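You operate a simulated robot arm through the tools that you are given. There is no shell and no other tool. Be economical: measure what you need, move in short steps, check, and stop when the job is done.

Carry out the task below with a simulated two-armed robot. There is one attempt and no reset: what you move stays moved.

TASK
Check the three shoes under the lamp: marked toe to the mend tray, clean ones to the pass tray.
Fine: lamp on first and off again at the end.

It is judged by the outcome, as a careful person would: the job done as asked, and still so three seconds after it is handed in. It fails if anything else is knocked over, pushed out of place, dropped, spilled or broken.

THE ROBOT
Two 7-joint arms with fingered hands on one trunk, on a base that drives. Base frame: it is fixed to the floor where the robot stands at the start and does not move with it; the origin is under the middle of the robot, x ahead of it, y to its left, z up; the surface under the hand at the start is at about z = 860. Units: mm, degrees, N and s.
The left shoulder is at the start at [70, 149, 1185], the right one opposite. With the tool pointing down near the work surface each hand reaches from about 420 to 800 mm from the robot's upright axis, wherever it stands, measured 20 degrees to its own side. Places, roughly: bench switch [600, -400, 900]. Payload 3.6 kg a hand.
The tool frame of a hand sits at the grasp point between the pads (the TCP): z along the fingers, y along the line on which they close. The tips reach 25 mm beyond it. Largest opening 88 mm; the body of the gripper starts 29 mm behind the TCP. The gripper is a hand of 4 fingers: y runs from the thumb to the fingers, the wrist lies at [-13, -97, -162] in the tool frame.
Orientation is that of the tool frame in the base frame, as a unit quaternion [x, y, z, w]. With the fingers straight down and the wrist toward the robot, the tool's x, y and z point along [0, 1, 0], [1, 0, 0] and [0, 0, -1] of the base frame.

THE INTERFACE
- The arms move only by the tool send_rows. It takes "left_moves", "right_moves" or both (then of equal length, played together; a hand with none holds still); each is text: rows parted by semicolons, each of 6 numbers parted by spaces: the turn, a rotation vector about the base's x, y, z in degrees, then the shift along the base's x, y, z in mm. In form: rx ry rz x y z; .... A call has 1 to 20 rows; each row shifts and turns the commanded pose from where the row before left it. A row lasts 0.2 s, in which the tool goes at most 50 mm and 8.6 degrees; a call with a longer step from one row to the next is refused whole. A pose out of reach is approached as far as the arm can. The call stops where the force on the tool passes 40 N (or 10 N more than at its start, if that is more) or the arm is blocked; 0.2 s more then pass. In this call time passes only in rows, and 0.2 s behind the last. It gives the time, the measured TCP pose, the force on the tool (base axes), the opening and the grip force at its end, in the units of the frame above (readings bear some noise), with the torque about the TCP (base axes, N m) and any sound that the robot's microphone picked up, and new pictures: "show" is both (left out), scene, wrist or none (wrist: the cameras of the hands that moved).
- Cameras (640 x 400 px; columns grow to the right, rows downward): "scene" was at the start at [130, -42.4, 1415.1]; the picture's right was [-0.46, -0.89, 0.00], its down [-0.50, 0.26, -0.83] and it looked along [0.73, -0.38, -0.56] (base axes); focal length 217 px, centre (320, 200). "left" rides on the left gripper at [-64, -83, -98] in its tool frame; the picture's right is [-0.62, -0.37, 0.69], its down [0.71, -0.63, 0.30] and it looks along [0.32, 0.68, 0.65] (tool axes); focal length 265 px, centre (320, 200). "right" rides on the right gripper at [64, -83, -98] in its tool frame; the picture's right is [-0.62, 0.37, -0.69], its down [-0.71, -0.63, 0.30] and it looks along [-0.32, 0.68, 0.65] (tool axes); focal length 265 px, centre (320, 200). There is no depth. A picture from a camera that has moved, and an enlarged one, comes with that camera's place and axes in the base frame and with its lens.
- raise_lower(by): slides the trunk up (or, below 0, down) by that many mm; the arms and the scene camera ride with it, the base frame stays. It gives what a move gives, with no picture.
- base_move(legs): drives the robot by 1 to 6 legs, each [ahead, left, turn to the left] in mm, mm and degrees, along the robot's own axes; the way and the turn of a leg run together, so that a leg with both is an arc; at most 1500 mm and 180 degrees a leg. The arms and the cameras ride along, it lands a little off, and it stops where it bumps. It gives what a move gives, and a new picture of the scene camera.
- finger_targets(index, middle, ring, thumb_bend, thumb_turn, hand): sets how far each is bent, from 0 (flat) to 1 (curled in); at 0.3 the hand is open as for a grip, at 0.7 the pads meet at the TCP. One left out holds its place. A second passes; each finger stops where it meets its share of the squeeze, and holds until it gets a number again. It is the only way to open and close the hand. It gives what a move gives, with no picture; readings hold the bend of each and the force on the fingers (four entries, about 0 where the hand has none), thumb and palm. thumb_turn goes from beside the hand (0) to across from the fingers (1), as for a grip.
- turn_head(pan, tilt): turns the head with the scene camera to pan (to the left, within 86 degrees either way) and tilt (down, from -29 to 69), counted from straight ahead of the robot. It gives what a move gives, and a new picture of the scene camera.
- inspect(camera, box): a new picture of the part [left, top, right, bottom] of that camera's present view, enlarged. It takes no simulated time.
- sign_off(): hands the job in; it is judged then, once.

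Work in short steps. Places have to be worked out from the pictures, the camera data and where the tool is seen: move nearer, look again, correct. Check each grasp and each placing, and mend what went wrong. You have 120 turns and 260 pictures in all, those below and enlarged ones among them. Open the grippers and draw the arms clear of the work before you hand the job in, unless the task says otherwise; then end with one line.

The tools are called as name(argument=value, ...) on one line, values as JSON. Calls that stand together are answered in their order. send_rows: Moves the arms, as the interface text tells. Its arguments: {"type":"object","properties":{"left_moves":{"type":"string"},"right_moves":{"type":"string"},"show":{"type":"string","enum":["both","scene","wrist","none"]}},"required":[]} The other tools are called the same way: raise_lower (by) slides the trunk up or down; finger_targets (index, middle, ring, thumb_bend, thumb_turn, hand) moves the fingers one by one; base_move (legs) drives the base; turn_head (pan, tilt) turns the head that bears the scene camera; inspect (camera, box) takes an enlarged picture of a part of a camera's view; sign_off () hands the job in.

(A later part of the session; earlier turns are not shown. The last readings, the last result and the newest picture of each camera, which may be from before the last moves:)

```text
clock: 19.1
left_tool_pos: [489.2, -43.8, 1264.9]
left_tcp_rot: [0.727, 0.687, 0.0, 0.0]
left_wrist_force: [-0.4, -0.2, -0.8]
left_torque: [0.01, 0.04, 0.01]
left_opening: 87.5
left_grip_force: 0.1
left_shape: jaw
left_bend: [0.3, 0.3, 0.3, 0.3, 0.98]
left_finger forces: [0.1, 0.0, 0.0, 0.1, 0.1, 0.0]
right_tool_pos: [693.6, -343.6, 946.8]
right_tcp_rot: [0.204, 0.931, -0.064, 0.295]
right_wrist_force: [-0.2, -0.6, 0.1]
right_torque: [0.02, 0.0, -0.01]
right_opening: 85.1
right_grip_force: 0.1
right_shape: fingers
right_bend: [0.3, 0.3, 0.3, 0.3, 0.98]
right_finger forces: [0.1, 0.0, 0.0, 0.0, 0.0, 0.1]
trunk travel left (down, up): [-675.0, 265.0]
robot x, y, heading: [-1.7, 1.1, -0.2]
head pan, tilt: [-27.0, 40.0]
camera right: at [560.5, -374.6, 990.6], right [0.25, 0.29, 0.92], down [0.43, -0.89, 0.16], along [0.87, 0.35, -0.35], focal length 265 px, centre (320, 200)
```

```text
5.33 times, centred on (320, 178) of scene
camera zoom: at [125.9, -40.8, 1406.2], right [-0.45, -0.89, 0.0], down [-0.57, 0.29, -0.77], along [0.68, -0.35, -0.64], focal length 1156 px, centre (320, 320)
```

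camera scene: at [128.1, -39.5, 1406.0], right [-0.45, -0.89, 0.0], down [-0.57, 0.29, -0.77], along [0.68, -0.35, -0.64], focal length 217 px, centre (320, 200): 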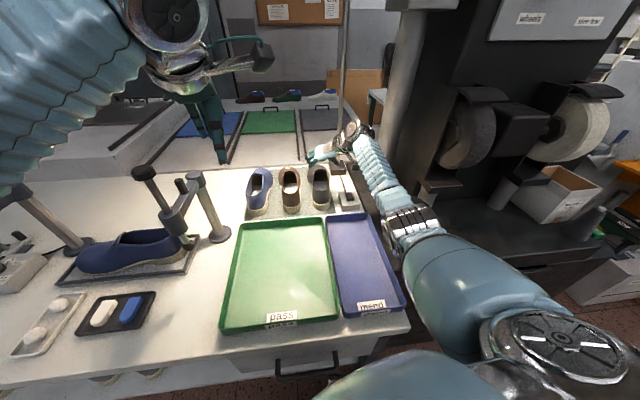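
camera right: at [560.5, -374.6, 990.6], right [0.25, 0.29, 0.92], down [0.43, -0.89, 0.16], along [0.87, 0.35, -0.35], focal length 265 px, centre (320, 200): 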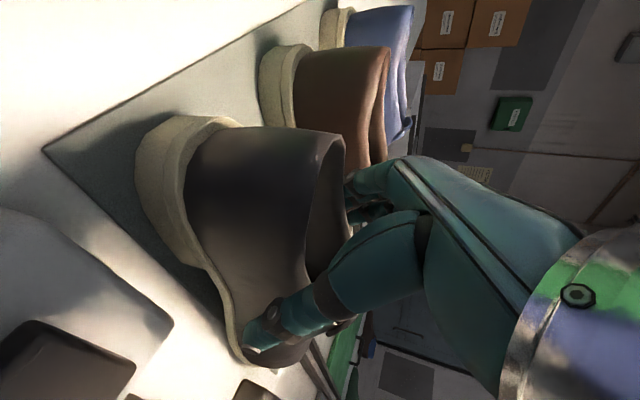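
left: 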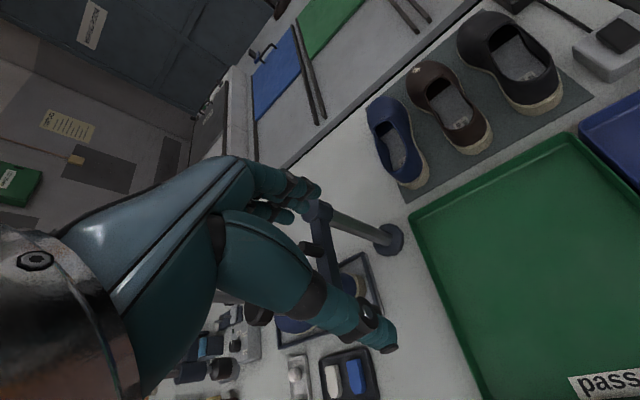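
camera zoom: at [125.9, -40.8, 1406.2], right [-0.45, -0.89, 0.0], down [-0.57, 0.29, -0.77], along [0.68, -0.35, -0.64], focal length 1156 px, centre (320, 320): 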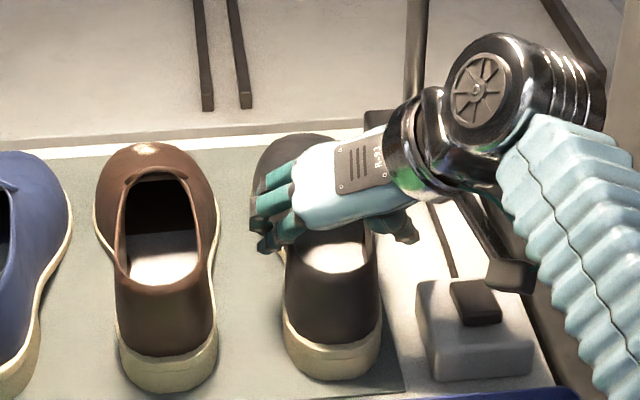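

Lateral centring looks right now; lower again to ≈ 928.

send_rows(right_moves="0 0 0 0 0 -7;0 0 0 0 0 -6;0 0 0 0 0 -5;0 0 0 0 0 -4", show="wrist")

inspect(camera="left", box=[430, 0, 600, 110])

inspect(camera="scene", box=[260, 140, 380, 215])

```text
clock: 20.1
left_tool_pos: [488.6, -40.7, 1266.0]
left_tcp_rot: [0.726, 0.688, 0.001, 0.002]
left_wrist_force: [0.1, 0.8, 0.6]
left_torque: [-0.03, -0.01, -0.01]
left_opening: 87.8
left_grip_force: 0.0
left_shape: jaw
left_bend: [0.3, 0.3, 0.3, 0.3, 0.98]
left_finger forces: [0.0, 0.0, 0.0, 0.0, 0.1, 0.0]
right_tool_pos: [694.1, -342.0, 929.2]
right_tcp_rot: [0.206, 0.93, -0.064, 0.297]
right_wrist_force: [1.6, 2.4, 9.1]
right_torque: [0.08, 0.23, -0.05]
right_opening: 86.6
right_grip_force: 4.8
right_shape: fingers
right_bend: [0.29, 0.3, 0.3, 0.3, 0.98]
right_finger forces: [6.2, 0.0, 0.0, 0.0, 3.5, 0.0]
trunk travel left (down, up): [-675.0, 265.0]
robot x, y, heading: [3.1, -1.1, 0.4]
head pan, tilt: [-27.0, 40.0]
camera right: at [560.7, -373.3, 972.4], right [0.25, 0.29, 0.92], down [0.42, -0.89, 0.16], along [0.87, 0.35, -0.34], focal length 265 px, centre (320, 200)
```

right: 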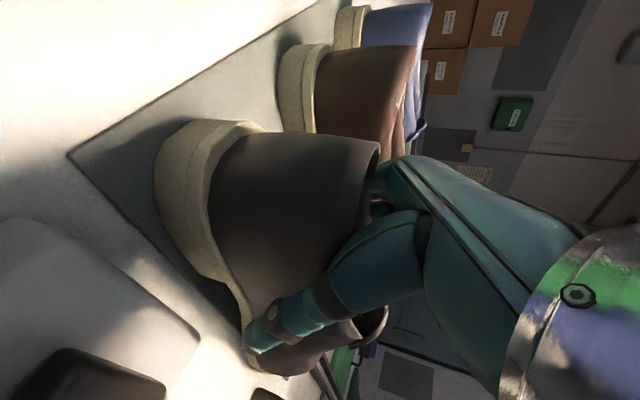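

```text
3.64 times, centred on (515, 55) of left
camera zoom: at [401.4, -100.0, 1364.4], right [-0.4, -0.6, -0.69], down [-0.59, 0.75, -0.31], along [0.7, 0.29, -0.65], focal length 965 px, centre (-389, 727)
```

zoom: 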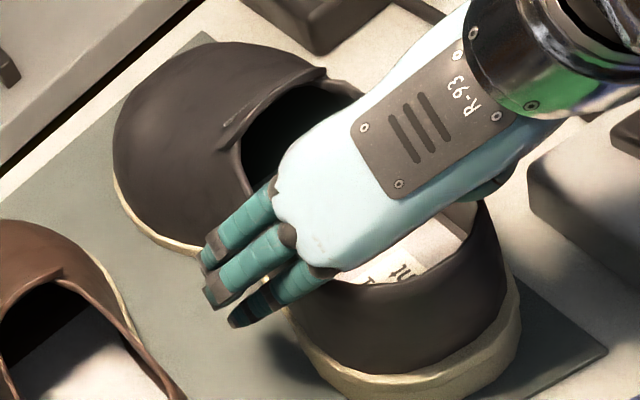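

```text
5.33 times, centred on (320, 178) of scene
camera zoom: at [124.7, -38.0, 1406.5], right [-0.45, -0.89, 0.0], down [-0.57, 0.29, -0.77], along [0.68, -0.35, -0.64], focal length 1156 px, centre (320, 320)
```

zoom: 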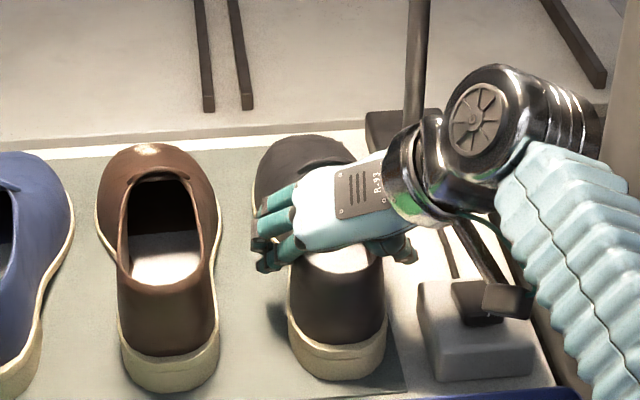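

Thumb and index both now straddle the shoe lightly. I close the hand.

finger_targets(hand="right", index=0.7, middle=0.7, ring=0.7, thumb_bend=0.7)

inspect(camera="left", box=[430, 0, 600, 110])

inspect(camera="scene", box=[260, 140, 380, 215])

```text
clock: 21.1
left_tool_pos: [489.3, -41.1, 1264.4]
left_tcp_rot: [0.725, 0.688, 0.0, 0.002]
left_wrist_force: [0.4, 0.4, 0.1]
left_torque: [0.02, 0.02, 0.01]
left_opening: 87.8
left_grip_force: 0.1
left_shape: jaw
left_bend: [0.3, 0.3, 0.3, 0.3, 0.98]
left_finger forces: [0.0, 0.0, 0.0, 0.0, 0.0, 0.0]
right_tool_pos: [694.7, -342.5, 930.6]
right_tcp_rot: [0.206, 0.93, -0.065, 0.298]
right_wrist_force: [5.4, 0.2, 18.0]
right_torque: [0.13, 0.4, 0.42]
right_opening: 52.4
right_grip_force: 37.8
right_shape: fingers
right_bend: [0.4, 0.5, 0.5, 0.55, 0.97]
right_finger forces: [19.8, 8.3, 9.6, 0.1, 37.7, 0.0]
trunk travel left (down, up): [-675.0, 265.0]
robot x, y, heading: [1.1, -2.0, -0.1]
head pan, tilt: [-27.0, 40.0]
```

```text
3.64 times, centred on (515, 55) of left
camera zoom: at [401.7, -99.9, 1364.3], right [-0.4, -0.6, -0.69], down [-0.59, 0.75, -0.31], along [0.7, 0.29, -0.65], focal length 965 px, centre (-389, 727)
```

zoom: 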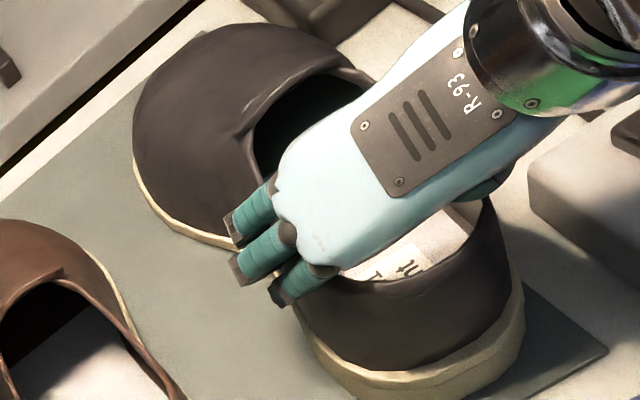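

```text
5.33 times, centred on (320, 178) of scene
camera zoom: at [125.0, -37.8, 1406.5], right [-0.45, -0.89, 0.0], down [-0.57, 0.29, -0.77], along [0.68, -0.35, -0.64], focal length 1156 px, centre (320, 320)
```

zoom: 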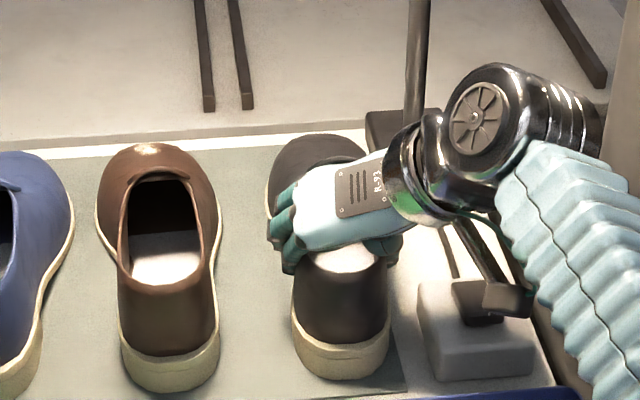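

Gripped with ~38 N on all fingers. I lift gently 40 mm and check that the shoe comes along.

send_rows(right_moves="0 0 0 0 0 5;0 0 0 0 0 10;0 0 0 0 0 12;0 0 0 0 0 13")

inspect(camera="left", box=[430, 0, 600, 110])

inspect(camera="scene", box=[260, 140, 380, 215])

```text
clock: 22.1
left_tool_pos: [490.7, -41.4, 1264.5]
left_tcp_rot: [0.726, 0.687, -0.001, 0.0]
left_wrist_force: [-0.6, 0.0, 0.7]
left_torque: [0.0, -0.02, -0.02]
left_opening: 87.7
left_grip_force: 0.0
left_shape: jaw
left_bend: [0.3, 0.3, 0.3, 0.3, 0.98]
left_finger forces: [0.0, 0.0, 0.0, 0.0, 0.1, 0.0]
right_tool_pos: [697.0, -341.7, 965.6]
right_tcp_rot: [0.204, 0.932, -0.064, 0.292]
right_wrist_force: [-1.0, 3.4, -3.6]
right_torque: [0.42, 0.27, 0.43]
right_opening: 52.4
right_grip_force: 29.3
right_shape: fingers
right_bend: [0.4, 0.5, 0.51, 0.55, 0.94]
right_finger forces: [16.1, 7.0, 6.9, 0.0, 28.9, 0.0]
trunk travel left (down, up): [-675.0, 265.0]
robot x, y, heading: [1.8, -1.5, 0.0]
head pan, tilt: [-27.0, 40.0]
camera scene: at [127.8, -39.4, 1406.0], right [-0.45, -0.89, 0.0], down [-0.57, 0.29, -0.77], along [0.68, -0.35, -0.64], focal length 217 px, centre (320, 200)
camera right: at [563.1, -373.1, 1009.4], right [0.26, 0.29, 0.92], down [0.43, -0.89, 0.16], along [0.87, 0.35, -0.35], focal length 265 px, centre (320, 200)
```

scene: 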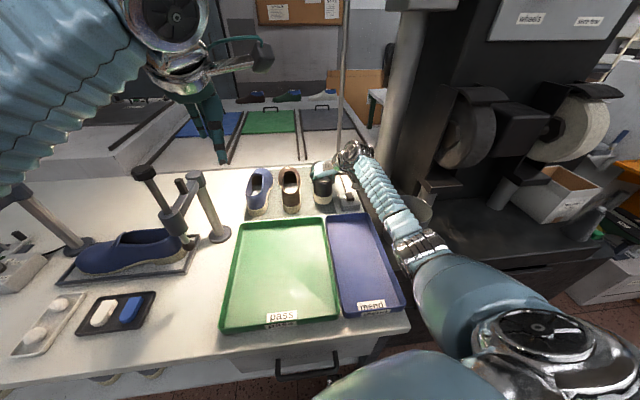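
right: 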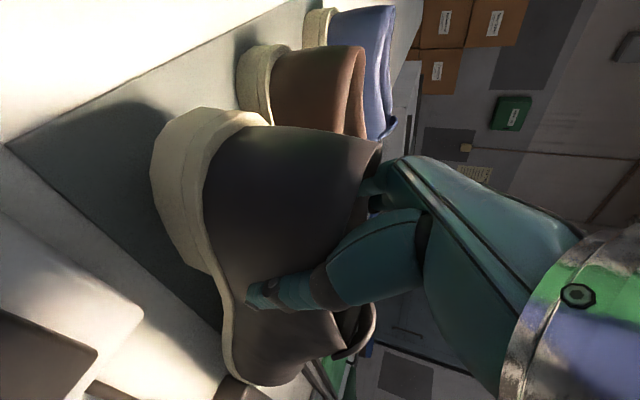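

```text
3.64 times, centred on (515, 55) of left
camera zoom: at [404.4, -101.4, 1363.1], right [-0.4, -0.6, -0.69], down [-0.59, 0.75, -0.3], along [0.7, 0.29, -0.65], focal length 965 px, centre (-389, 727)
```

zoom: 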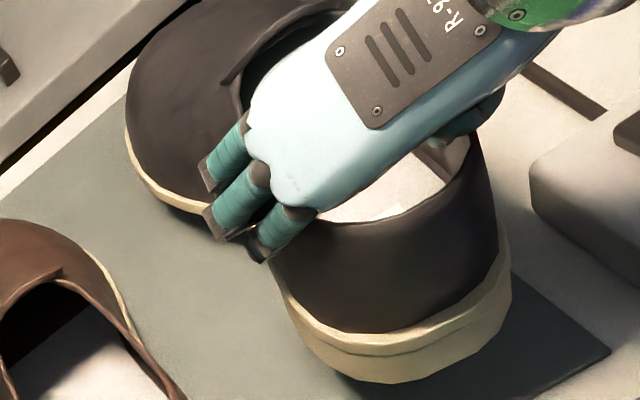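

```text
5.33 times, centred on (320, 178) of scene
camera zoom: at [127.8, -39.4, 1406.0], right [-0.45, -0.89, 0.0], down [-0.57, 0.29, -0.77], along [0.68, -0.35, -0.64], focal length 1156 px, centre (320, 320)
```

zoom: 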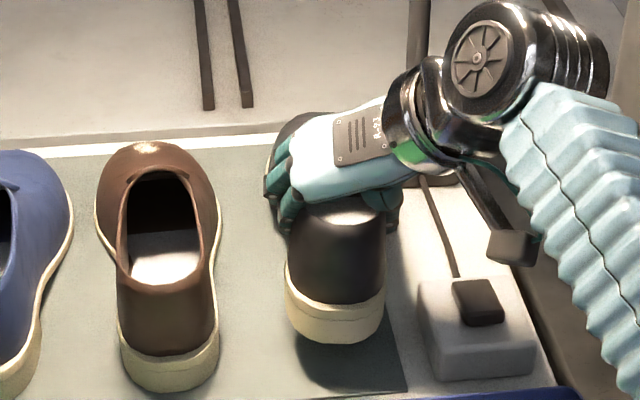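

Shoe is held (≈3.6 N). I lift it well clear and view how it hangs.

send_rows(right_moves="0 0 0 0 0 15;0 0 0 0 0 20;0 0 0 0 0 25;0 0 0 0 0 25;0 0 0 0 0 15")

inspect(camera="left", box=[360, 0, 620, 160])

```text
clock: 23.3
left_tool_pos: [491.1, -43.1, 1264.7]
left_tcp_rot: [0.726, 0.688, 0.001, 0.001]
left_wrist_force: [-0.5, 0.3, -0.2]
left_torque: [0.0, 0.02, 0.0]
left_opening: 87.6
left_grip_force: 0.1
left_shape: jaw
left_bend: [0.3, 0.3, 0.3, 0.3, 0.98]
left_finger forces: [0.1, 0.0, 0.1, 0.1, 0.1, 0.1]
right_tool_pos: [695.9, -342.1, 1064.1]
right_tcp_rot: [0.205, 0.931, -0.065, 0.294]
right_wrist_force: [0.1, 0.7, -4.0]
right_torque: [0.16, 0.22, 0.03]
right_opening: 52.6
right_grip_force: 29.1
right_shape: fingers
right_bend: [0.41, 0.51, 0.52, 0.54, 0.93]
right_finger forces: [15.4, 6.4, 6.0, 0.1, 30.3, 0.1]
trunk travel left (down, up): [-675.0, 265.0]
robot x, y, heading: [0.5, 2.4, -0.1]
head pan, tilt: [-27.0, 40.0]
camera scene: at [127.5, -40.0, 1406.0], right [-0.45, -0.89, 0.0], down [-0.57, 0.29, -0.77], along [0.68, -0.35, -0.64], focal length 217 px, centre (320, 200)
camera right: at [562.4, -374.0, 1109.2], right [0.25, 0.29, 0.92], down [0.42, -0.89, 0.16], along [0.87, 0.35, -0.35], focal length 265 px, centre (320, 200)
```

scene: 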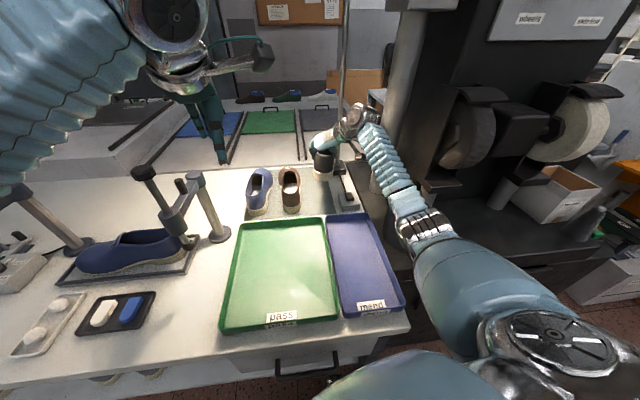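
right: 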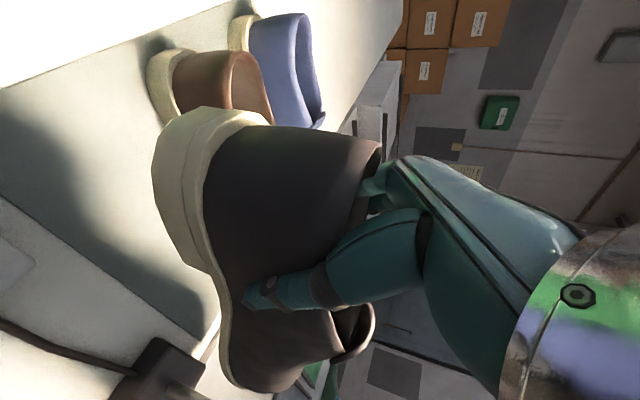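

```text
2.46 times, centred on (490, 80) of left
camera zoom: at [404.1, -101.9, 1363.2], right [-0.4, -0.6, -0.69], down [-0.59, 0.75, -0.3], along [0.7, 0.29, -0.65], focal length 653 px, centre (-98, 495)
```

zoom: 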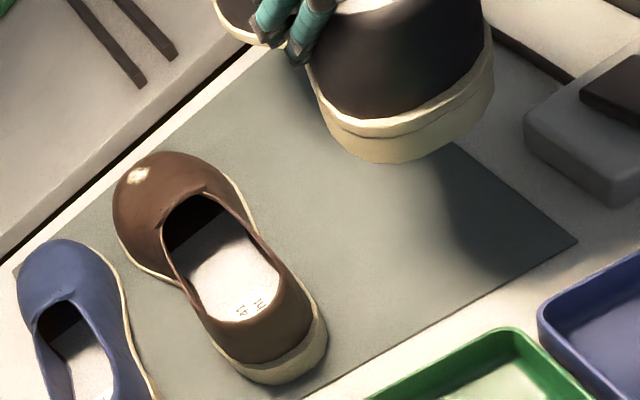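

Shoe hangs securely with a little toe droop. I drive the base back ~190 mm along the bench axis, which carries the shoe over the trays at height.

base_move(legs=[[-177, 68, 0]])

inspect(camera="right", box=[0, 0, 640, 400])

inspect(camera="left", box=[0, 0, 640, 400])

```text
clock: 26.2
left_tool_pos: [315.3, 24.3, 1263.3]
left_tcp_rot: [0.726, 0.688, -0.001, -0.001]
left_wrist_force: [0.4, -0.5, 0.0]
left_torque: [-0.01, 0.0, 0.0]
left_opening: 87.7
left_grip_force: 0.0
left_shape: jaw
left_bend: [0.3, 0.3, 0.3, 0.3, 0.98]
left_finger forces: [0.0, 0.0, 0.0, 0.1, 0.0, 0.0]
right_tool_pos: [518.7, -275.7, 1063.4]
right_tcp_rot: [0.204, 0.932, -0.064, 0.293]
right_wrist_force: [0.3, 0.1, -4.1]
right_torque: [0.14, 0.22, 0.01]
right_opening: 52.3
right_grip_force: 29.0
right_shape: fingers
right_bend: [0.41, 0.51, 0.52, 0.54, 0.93]
right_finger forces: [15.3, 6.2, 5.9, 0.0, 30.1, 0.1]
trunk travel left (down, up): [-675.0, 265.0]
robot x, y, heading: [-178.5, 68.0, -0.2]
head pan, tilt: [-27.0, 40.0]
camera scene: at [-51.0, 27.9, 1405.7], right [-0.45, -0.89, 0.0], down [-0.57, 0.29, -0.76], along [0.68, -0.35, -0.65], focal length 217 px, centre (320, 200)
```

scene: 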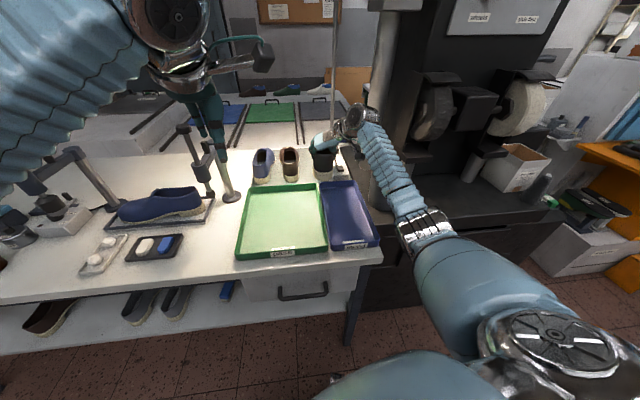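

```text
1.00 times, centred on (320, 200) of right (not enlarged: the box is as wide or as high as the picture)
camera zoom: at [386.2, -306.7, 1107.3], right [0.26, 0.29, 0.92], down [0.43, -0.89, 0.16], along [0.87, 0.35, -0.35], focal length 265 px, centre (320, 200)
```

zoom: 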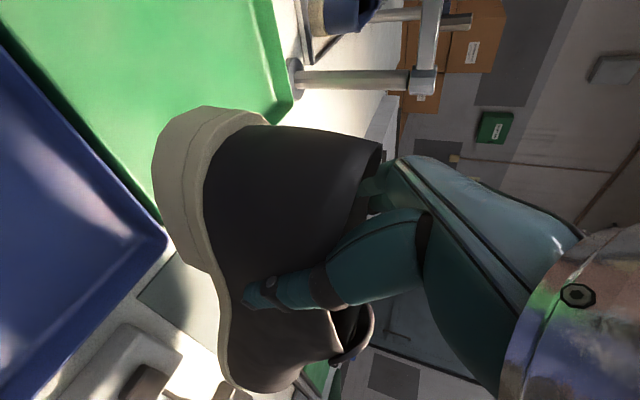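

```text
1.00 times, centred on (320, 200) of left (not enlarged: the box is as wide or as high as the picture)
camera zoom: at [228.2, -35.4, 1362.2], right [-0.4, -0.6, -0.69], down [-0.59, 0.75, -0.3], along [0.7, 0.29, -0.66], focal length 265 px, centre (320, 200)
```

zoom: 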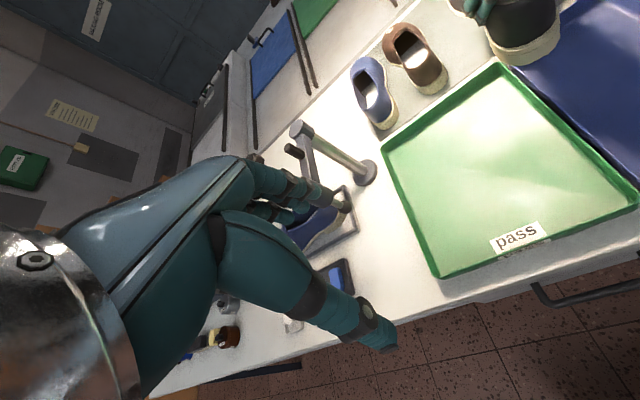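

Tray centre ≈ (488, -110), floor from ≈333 to 651 mm forward. I move the shoe over the right half of the pass tray: TCP ≈ (386, -133).

send_rows(right_moves="0 0 0.6 -19 20.4 -4;0 0 0.6 -19 20.4 -4;0 0 0.6 -19 20.4 -4;0 0 0.6 -19 20.4 -4;0 0 0.6 -19 20.4 -4;0 0 0.6 -19 20.4 -4;0 0 0.4 -19 20.4 -4")

inspect(camera="scene", box=[220, 150, 400, 270])

inspect(camera="left", box=[350, 50, 640, 300])

```text
clock: 27.8
left_tool_pos: [311.8, 24.7, 1265.1]
left_tcp_rot: [0.726, 0.687, 0.0, 0.0]
left_wrist_force: [0.8, -0.5, 0.1]
left_torque: [0.03, -0.02, -0.01]
left_opening: 87.6
left_grip_force: 0.2
left_shape: jaw
left_bend: [0.3, 0.3, 0.3, 0.3, 0.98]
left_finger forces: [0.0, 0.0, 0.0, 0.0, 0.0, 0.0]
right_tool_pos: [383.6, -132.9, 1037.1]
right_tcp_rot: [0.172, 0.938, -0.053, 0.296]
right_wrist_force: [-0.4, -0.3, -3.0]
right_torque: [0.11, 0.28, 0.03]
right_opening: 52.9
right_grip_force: 29.0
right_shape: fingers
right_bend: [0.41, 0.51, 0.52, 0.54, 0.93]
right_finger forces: [15.6, 6.2, 5.9, 0.1, 30.1, 0.0]
trunk travel left (down, up): [-675.0, 265.0]
robot x, y, heading: [-181.9, 71.1, -0.2]
head pan, tilt: [-27.0, 40.0]
camera scene: at [-53.8, 28.7, 1406.1], right [-0.45, -0.89, 0.0], down [-0.57, 0.29, -0.77], along [0.68, -0.35, -0.64], focal length 217 px, centre (320, 200)
camera right: at [252.5, -173.6, 1081.1], right [0.23, 0.3, 0.92], down [0.49, -0.86, 0.16], along [0.84, 0.41, -0.35], focal length 265 px, centre (320, 200)
```

scene: 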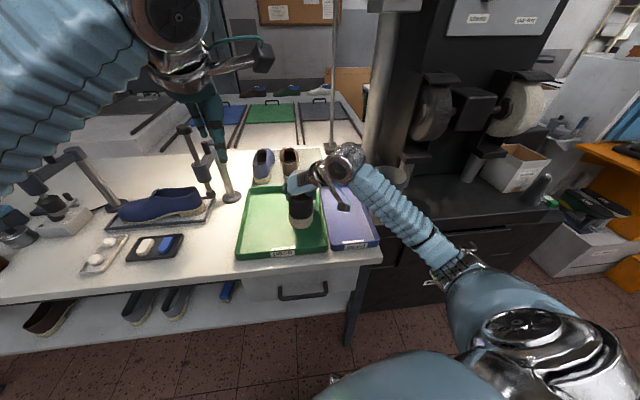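
right: 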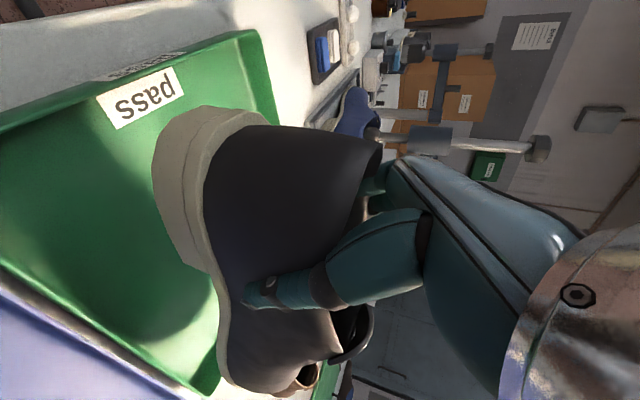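

```text
3.33 times, centred on (310, 210) of scene
camera zoom: at [-53.8, 28.7, 1406.1], right [-0.45, -0.89, 0.0], down [-0.57, 0.29, -0.77], along [0.68, -0.35, -0.64], focal length 722 px, centre (353, 167)
```

zoom: 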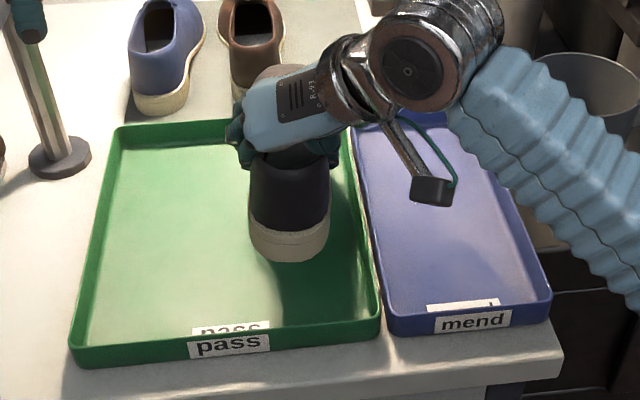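

```text
1.60 times, centred on (495, 175) of left
camera zoom: at [225.5, -34.7, 1363.2], right [-0.4, -0.6, -0.69], down [-0.59, 0.75, -0.3], along [0.7, 0.29, -0.65], focal length 425 px, centre (40, 240)
```

zoom: 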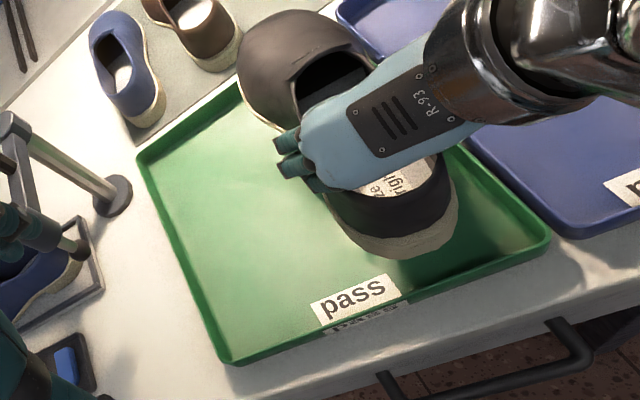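

Position is good; I shift 7 mm right and lower toward the tray floor, slowing near the bottom.

send_rows(right_moves="0 0 0 -3 -7 -20;0 0 0 0 0 -20;0 0 0 0 0 -20;0 0 0 0 0 -10")

inspect(camera="scene", box=[220, 150, 400, 270])

inspect(camera="left", box=[350, 50, 640, 300])

```text
clock: 28.8
left_tool_pos: [313.1, 24.9, 1263.5]
left_tcp_rot: [0.726, 0.688, 0.0, 0.0]
left_wrist_force: [0.2, 0.6, 0.1]
left_torque: [-0.04, 0.0, 0.01]
left_opening: 87.7
left_grip_force: 0.1
left_shape: jaw
left_bend: [0.3, 0.3, 0.3, 0.3, 0.98]
left_finger forces: [0.0, 0.0, 0.1, 0.0, 0.0, 0.0]
right_tool_pos: [381.9, -138.4, 965.5]
right_tcp_rot: [0.173, 0.938, -0.054, 0.295]
right_wrist_force: [0.6, -0.3, -3.4]
right_torque: [0.08, 0.3, 0.02]
right_opening: 52.4
right_grip_force: 28.5
right_shape: fingers
right_bend: [0.41, 0.51, 0.53, 0.54, 0.93]
right_finger forces: [15.5, 6.2, 5.8, 0.0, 30.1, 0.1]
trunk travel left (down, up): [-675.0, 265.0]
robot x, y, heading: [-181.7, 69.5, -0.3]
head pan, tilt: [-27.0, 40.0]
camera scene: at [-53.4, 28.6, 1406.0], right [-0.45, -0.89, 0.0], down [-0.57, 0.29, -0.77], along [0.68, -0.35, -0.64], focal length 217 px, centre (320, 200)
camera right: at [249.8, -179.6, 1010.1], right [0.23, 0.31, 0.92], down [0.49, -0.86, 0.16], along [0.84, 0.41, -0.35], focal length 265 px, centre (320, 200)
```

scene: 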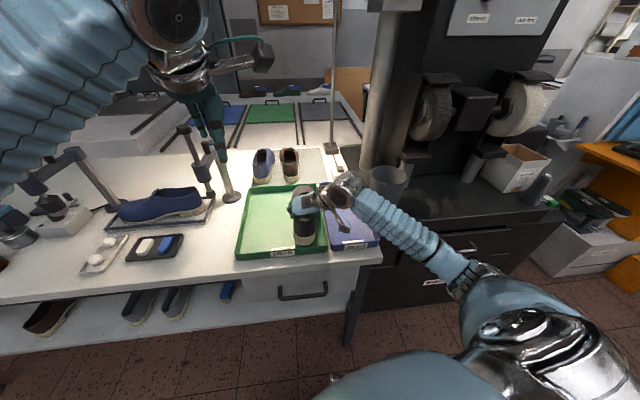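
right: 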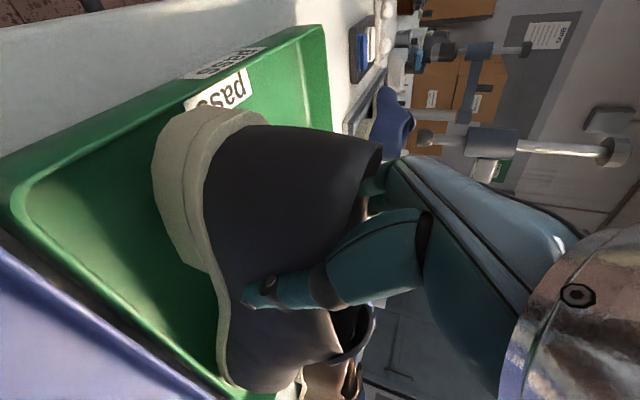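

```text
3.33 times, centred on (310, 210) of scene
camera zoom: at [-53.4, 28.6, 1406.0], right [-0.45, -0.89, 0.0], down [-0.57, 0.29, -0.77], along [0.68, -0.35, -0.64], focal length 722 px, centre (353, 167)
```

zoom: 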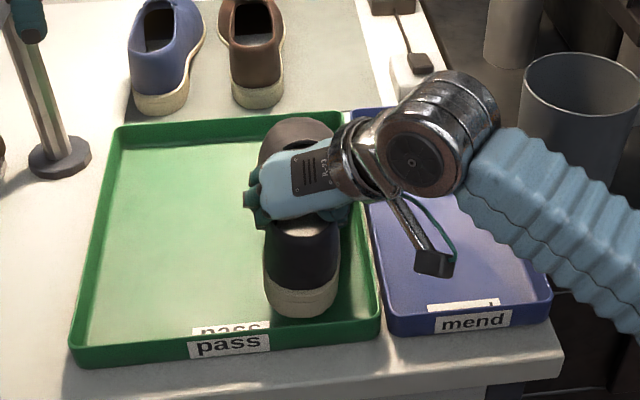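

```text
1.60 times, centred on (495, 175) of left
camera zoom: at [225.9, -34.7, 1363.1], right [-0.4, -0.6, -0.69], down [-0.59, 0.75, -0.3], along [0.7, 0.29, -0.65], focal length 425 px, centre (40, 240)
```

zoom: 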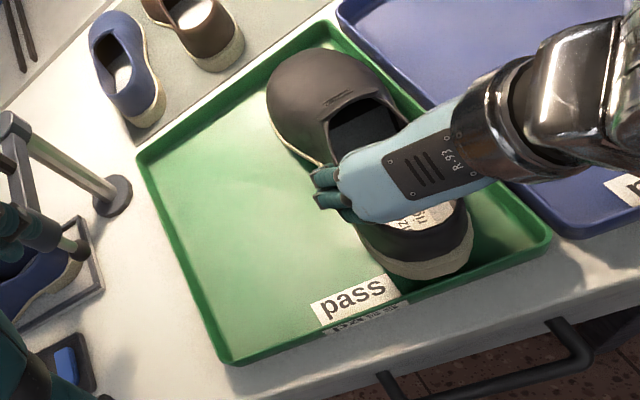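

Alignment fits. Now the slow final descent to contact.

send_rows(right_moves="0 0 0 3 -1 -8;0 0 0 0 0 -7;0 0 0 0 0 -6;0 0 0 0 0 -5;0 0 0 0 0 -4", show="wrist")

inspect(camera="scene", box=[220, 150, 400, 270])

```text
clock: 30.0
left_tool_pos: [312.6, 25.1, 1265.0]
left_tcp_rot: [0.726, 0.688, 0.0, 0.0]
left_wrist_force: [-0.6, -0.2, -0.2]
left_torque: [0.0, 0.03, -0.01]
left_opening: 87.4
left_grip_force: 0.0
left_shape: jaw
left_bend: [0.3, 0.3, 0.3, 0.3, 0.98]
left_finger forces: [0.1, 0.0, 0.0, 0.0, 0.0, 0.0]
right_tool_pos: [384.3, -140.1, 935.9]
right_tcp_rot: [0.172, 0.938, -0.054, 0.297]
right_wrist_force: [-0.6, -0.2, -0.7]
right_torque: [-0.22, -0.17, -0.07]
right_opening: 52.3
right_grip_force: 29.0
right_shape: fingers
right_bend: [0.41, 0.52, 0.52, 0.53, 0.93]
right_finger forces: [14.8, 6.3, 7.2, 0.0, 29.2, 0.0]
trunk travel left (down, up): [-675.0, 265.0]
robot x, y, heading: [-178.7, 71.5, 0.0]
head pan, tilt: [-27.0, 40.0]
camera right: at [253.3, -180.4, 981.5], right [0.23, 0.31, 0.92], down [0.49, -0.86, 0.16], along [0.84, 0.41, -0.35], focal length 265 px, centre (320, 200)
```

right: 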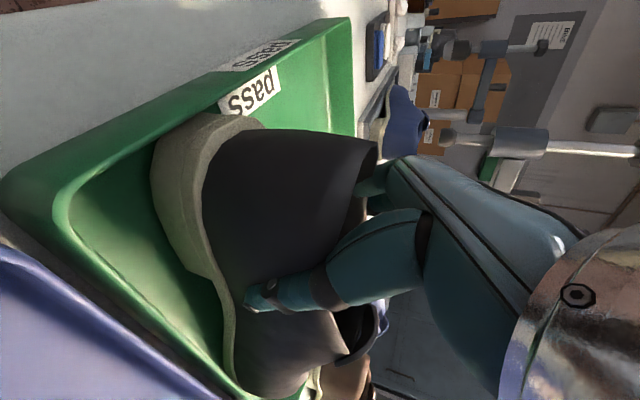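

```text
3.33 times, centred on (310, 210) of scene
camera zoom: at [-54.3, 29.3, 1406.2], right [-0.45, -0.89, 0.0], down [-0.57, 0.29, -0.77], along [0.68, -0.35, -0.64], focal length 722 px, centre (353, 167)
```

zoom: 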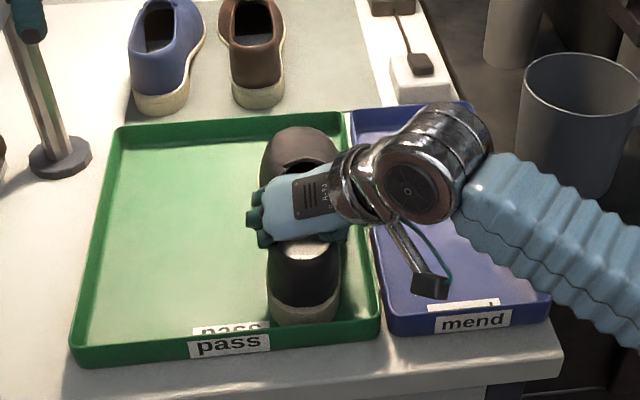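

Contact has begun (weight taken). A few more small steps.

send_rows(right_moves="0 0 0 0 0 -3;0 0 0 0 0 -3", show="none")

```text
clock: 30.6
left_tool_pos: [310.7, 24.9, 1265.3]
left_tcp_rot: [0.726, 0.688, 0.0, 0.001]
left_wrist_force: [1.0, 0.9, 0.4]
left_torque: [0.02, 0.03, 0.01]
left_opening: 87.8
left_grip_force: 0.1
left_shape: jaw
left_bend: [0.3, 0.3, 0.3, 0.3, 0.98]
left_finger forces: [0.1, 0.1, 0.0, 0.1, 0.0, 0.0]
right_tool_pos: [383.7, -139.0, 933.4]
right_tcp_rot: [0.173, 0.937, -0.053, 0.298]
right_wrist_force: [-1.6, 1.4, 4.8]
right_torque: [-0.47, -0.13, -0.17]
right_opening: 52.5
right_grip_force: 28.5
right_shape: fingers
right_bend: [0.42, 0.52, 0.52, 0.53, 0.94]
right_finger forces: [14.1, 6.2, 7.4, 0.1, 29.6, 0.1]
trunk travel left (down, up): [-675.0, 265.0]
robot x, y, heading: [-179.5, 65.1, -0.1]
head pan, tilt: [-27.0, 40.0]
```

The shoe presses on the tray floor (≈9 N change). I open the hand.

finger_targets(hand="right", index=0.3, middle=0.3, ring=0.3, thumb_bend=0.3)

inspect(camera="scene", box=[220, 150, 400, 270])

inspect(camera="left", box=[350, 50, 640, 300])

```text
clock: 31.6
left_tool_pos: [312.1, 25.9, 1266.4]
left_tcp_rot: [0.726, 0.687, 0.0, 0.0]
left_wrist_force: [0.7, -0.8, 0.7]
left_torque: [0.0, 0.01, -0.03]
left_opening: 87.8
left_grip_force: 0.2
left_shape: jaw
left_bend: [0.3, 0.3, 0.3, 0.3, 0.98]
left_finger forces: [0.0, 0.0, 0.0, 0.0, 0.0, 0.0]
right_tool_pos: [385.2, -139.2, 931.8]
right_tcp_rot: [0.172, 0.938, -0.055, 0.296]
right_wrist_force: [1.1, 1.0, 2.3]
right_torque: [-0.02, 0.05, 0.01]
right_opening: 84.8
right_grip_force: 1.6
right_shape: fingers
right_bend: [0.3, 0.3, 0.3, 0.3, 0.98]
right_finger forces: [1.0, 0.0, 0.1, 0.0, 1.0, 0.0]
trunk travel left (down, up): [-675.0, 265.0]
robot x, y, heading: [-178.9, 72.3, 0.2]
head pan, tilt: [-27.0, 40.0]
```

```text
3.33 times, centred on (310, 210) of scene
camera zoom: at [-54.3, 29.5, 1406.2], right [-0.45, -0.89, 0.0], down [-0.57, 0.29, -0.77], along [0.68, -0.35, -0.64], focal length 722 px, centre (353, 167)
```

zoom: 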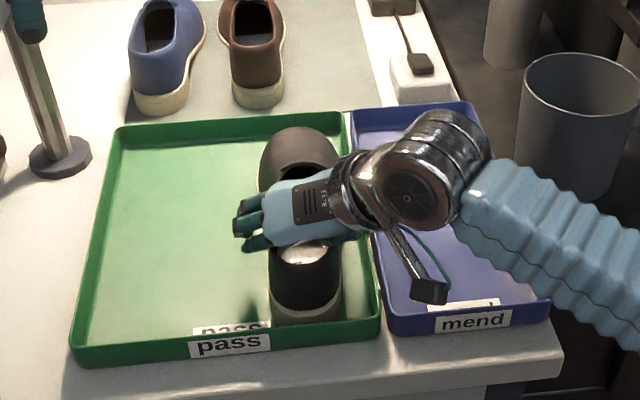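

```text
1.60 times, centred on (495, 175) of left
camera zoom: at [225.0, -33.8, 1363.4], right [-0.4, -0.6, -0.69], down [-0.59, 0.75, -0.3], along [0.7, 0.29, -0.65], focal length 425 px, centre (40, 240)
```

zoom: 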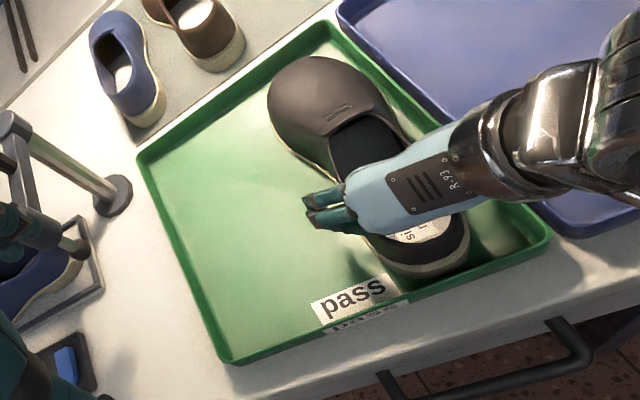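

The shoe rests flat in the tray. I widen slightly and lift straight up.

finger_targets(hand="right", index=0.22, middle=0.22, ring=0.22, thumb_bend=0.22)

send_rows(right_moves="0 0 0 0 0 8;0 0 0 0 0 15;0 0 0 0 0 30;0 0 0 0 0 40;0 0 0 0 0 40;0 0 0 0 0 30")

inspect(camera="left", box=[350, 50, 640, 300])

```text
clock: 32.6
left_tool_pos: [312.5, 25.3, 1264.9]
left_tcp_rot: [0.725, 0.688, -0.001, 0.0]
left_wrist_force: [0.7, -0.6, -0.3]
left_torque: [-0.02, -0.03, 0.01]
left_opening: 87.6
left_grip_force: 0.1
left_shape: jaw
left_bend: [0.3, 0.3, 0.3, 0.3, 0.98]
left_finger forces: [0.1, 0.0, 0.0, 0.0, 0.1, 0.2]
right_tool_pos: [383.6, -140.2, 931.2]
right_tcp_rot: [0.172, 0.938, -0.054, 0.297]
right_wrist_force: [0.8, -0.6, -0.1]
right_torque: [0.0, 0.0, 0.01]
right_opening: 99.8
right_grip_force: 0.1
right_shape: fingers
right_bend: [0.22, 0.22, 0.22, 0.22, 0.98]
right_finger forces: [0.0, 0.0, 0.1, 0.0, 0.3, 0.0]
trunk travel left (down, up): [-675.0, 265.0]
robot x, y, heading: [-175.7, 67.0, 0.0]
head pan, tilt: [-27.0, 40.0]
```

```text
clock: 34.0
left_tool_pos: [312.6, 25.6, 1265.3]
left_tcp_rot: [0.726, 0.687, 0.0, 0.001]
left_wrist_force: [-0.4, 0.4, -0.2]
left_torque: [-0.02, 0.02, 0.01]
left_opening: 87.8
left_grip_force: 0.1
left_shape: jaw
left_bend: [0.3, 0.3, 0.3, 0.3, 0.98]
left_finger forces: [0.0, 0.0, 0.0, 0.1, 0.0, 0.0]
right_tool_pos: [385.0, -140.8, 1093.2]
right_tcp_rot: [0.172, 0.938, -0.054, 0.296]
right_wrist_force: [-0.1, -1.6, -1.1]
right_torque: [-0.01, -0.02, 0.0]
right_opening: 99.7
right_grip_force: 0.0
right_shape: fingers
right_bend: [0.22, 0.22, 0.22, 0.22, 0.98]
right_finger forces: [0.1, 0.0, 0.1, 0.0, 0.0, 0.0]
trunk travel left (down, up): [-675.0, 265.0]
robot x, y, heading: [-176.4, 67.9, 0.1]
head pan, tilt: [-27.0, 40.0]
camera scene: at [-53.7, 29.6, 1406.1], right [-0.45, -0.89, 0.0], down [-0.57, 0.29, -0.77], along [0.68, -0.35, -0.64], focal length 217 px, centre (320, 200)
camera right: at [254.1, -181.6, 1137.7], right [0.23, 0.31, 0.92], down [0.49, -0.86, 0.16], along [0.84, 0.41, -0.35], focal length 265 px, centre (320, 200)
```

scene: 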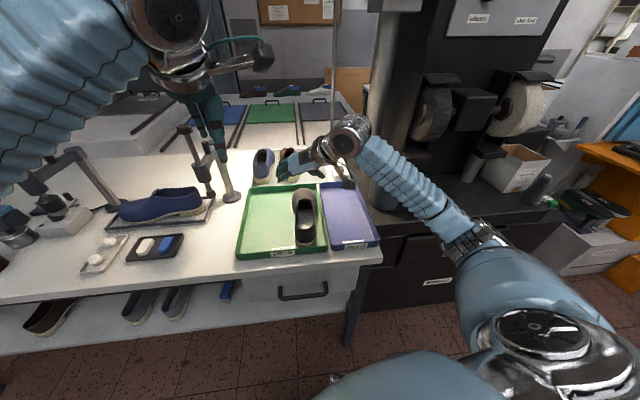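
right: 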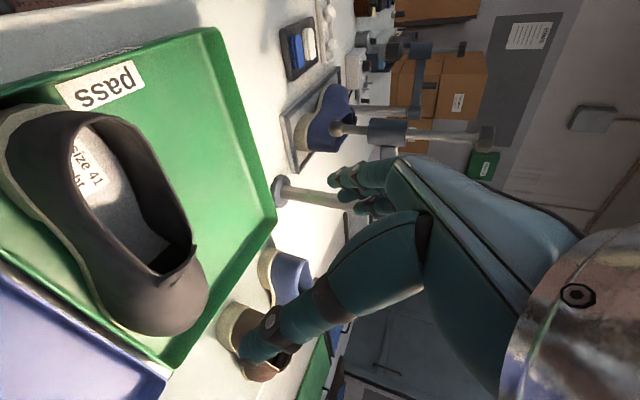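

```text
1.60 times, centred on (495, 175) of left
camera zoom: at [225.6, -33.7, 1363.2], right [-0.4, -0.6, -0.69], down [-0.59, 0.75, -0.3], along [0.7, 0.29, -0.65], focal length 425 px, centre (40, 240)
```

zoom: 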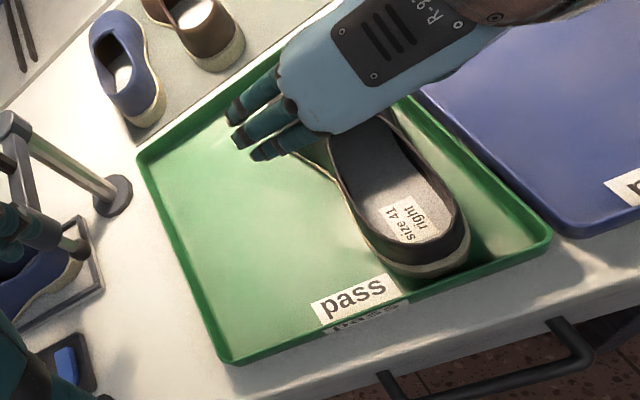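

Black shoe done. I drive forward again and move the hand above the brown shoe (grip point ≈ (737, -226)).

base_move(legs=[[178, -69, 0]])

send_rows(right_moves="0 0 -1 30 -3 -10;0 0 -1 30 -3 -10;0 0 -1 30 -3 -10;0 0 -1 30 -3 -10;0 0 0 30 -3 -10;0 0 0 20 -2 -15")

inspect(camera="left", box=[340, 0, 600, 160])

inspect(camera="scene", box=[220, 140, 380, 240])

```text
clock: 36.9
left_tool_pos: [486.2, -44.8, 1265.3]
left_tcp_rot: [0.727, 0.687, 0.001, 0.001]
left_wrist_force: [0.2, -0.1, -0.8]
left_torque: [0.03, 0.0, 0.02]
left_opening: 87.8
left_grip_force: 0.1
left_shape: jaw
left_bend: [0.3, 0.3, 0.3, 0.3, 0.98]
left_finger forces: [0.0, 0.1, 0.0, 0.0, 0.0, 0.0]
right_tool_pos: [557.6, -212.4, 1094.7]
right_tcp_rot: [0.173, 0.938, -0.055, 0.297]
right_wrist_force: [0.5, 0.1, -0.1]
right_torque: [-0.01, 0.01, 0.0]
right_opening: 99.9
right_grip_force: 0.0
right_shape: fingers
right_bend: [0.22, 0.22, 0.22, 0.22, 0.98]
right_finger forces: [0.1, 0.1, 0.0, 0.1, 0.1, 0.1]
trunk travel left (down, up): [-675.0, 265.0]
robot x, y, heading: [-3.4, -0.6, -0.1]
head pan, tilt: [-27.0, 40.0]
camera scene: at [122.7, -41.2, 1406.4], right [-0.46, -0.89, 0.0], down [-0.57, 0.29, -0.77], along [0.68, -0.35, -0.64], focal length 217 px, centre (320, 200)
```

scene: 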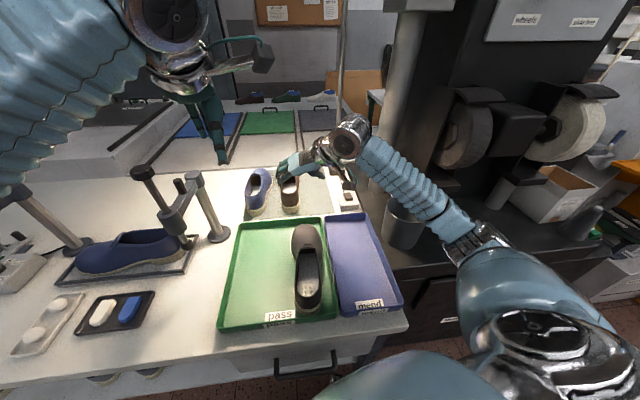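

```text
clock: 38.3
left_tool_pos: [488.3, -45.8, 1265.0]
left_tcp_rot: [0.726, 0.687, -0.001, -0.001]
left_wrist_force: [-0.5, 0.0, 0.0]
left_torque: [0.0, 0.0, 0.01]
left_opening: 87.7
left_grip_force: 0.0
left_shape: jaw
left_bend: [0.3, 0.3, 0.3, 0.3, 0.98]
left_finger forces: [0.0, 0.0, 0.1, 0.0, 0.0, 0.1]
right_tool_pos: [731.1, -230.5, 1029.0]
right_tcp_rot: [0.206, 0.931, -0.065, 0.295]
right_wrist_force: [0.9, -0.4, -0.2]
right_torque: [0.0, 0.01, 0.01]
right_opening: 99.4
right_grip_force: 0.1
right_shape: fingers
right_bend: [0.22, 0.22, 0.22, 0.22, 0.98]
right_finger forces: [0.1, 0.0, 0.1, 0.1, 0.1, 0.0]
trunk travel left (down, up): [-675.0, 265.0]
robot x, y, heading: [-2.1, -3.0, -0.3]
head pan, tilt: [-27.0, 40.0]
camera scene: at [125.4, -42.7, 1406.0], right [-0.46, -0.89, 0.0], down [-0.57, 0.29, -0.77], along [0.68, -0.35, -0.64], focal length 217 px, centre (320, 200)
camera right: at [598.1, -261.4, 1072.1], right [0.25, 0.29, 0.92], down [0.42, -0.89, 0.16], along [0.87, 0.35, -0.35], focal length 265 px, centre (320, 200)
```

scene: 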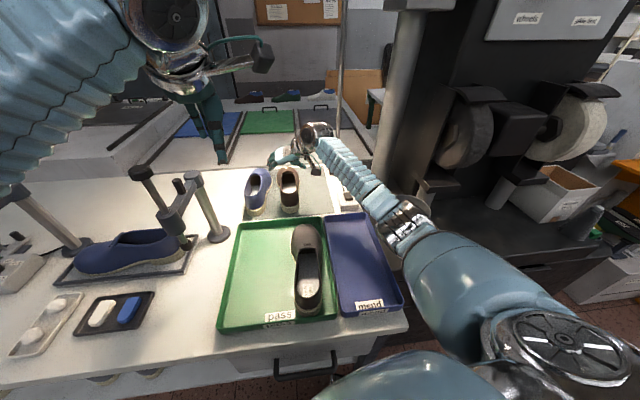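
right: 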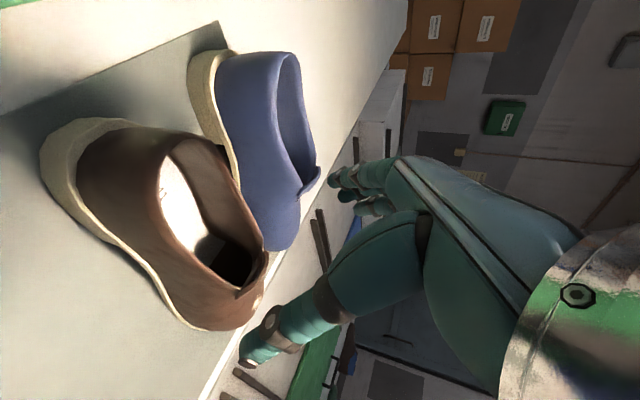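

```text
2.46 times, centred on (470, 80) of left
camera zoom: at [401.9, -105.3, 1363.1], right [-0.4, -0.6, -0.69], down [-0.59, 0.75, -0.3], along [0.7, 0.28, -0.65], focal length 653 px, centre (-49, 495)
```

zoom: 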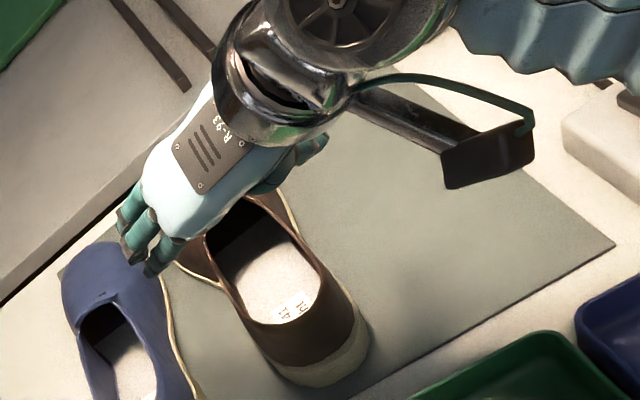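

```text
4.00 times, centred on (300, 190) of scene
camera zoom: at [125.4, -42.7, 1406.0], right [-0.46, -0.89, 0.0], down [-0.57, 0.29, -0.77], along [0.68, -0.35, -0.64], focal length 867 px, centre (400, 240)
```

zoom: 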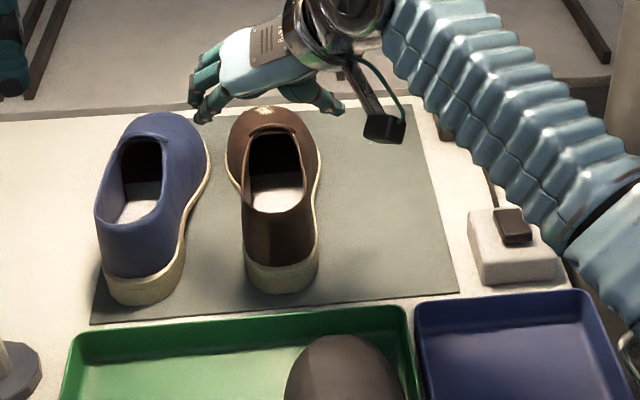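

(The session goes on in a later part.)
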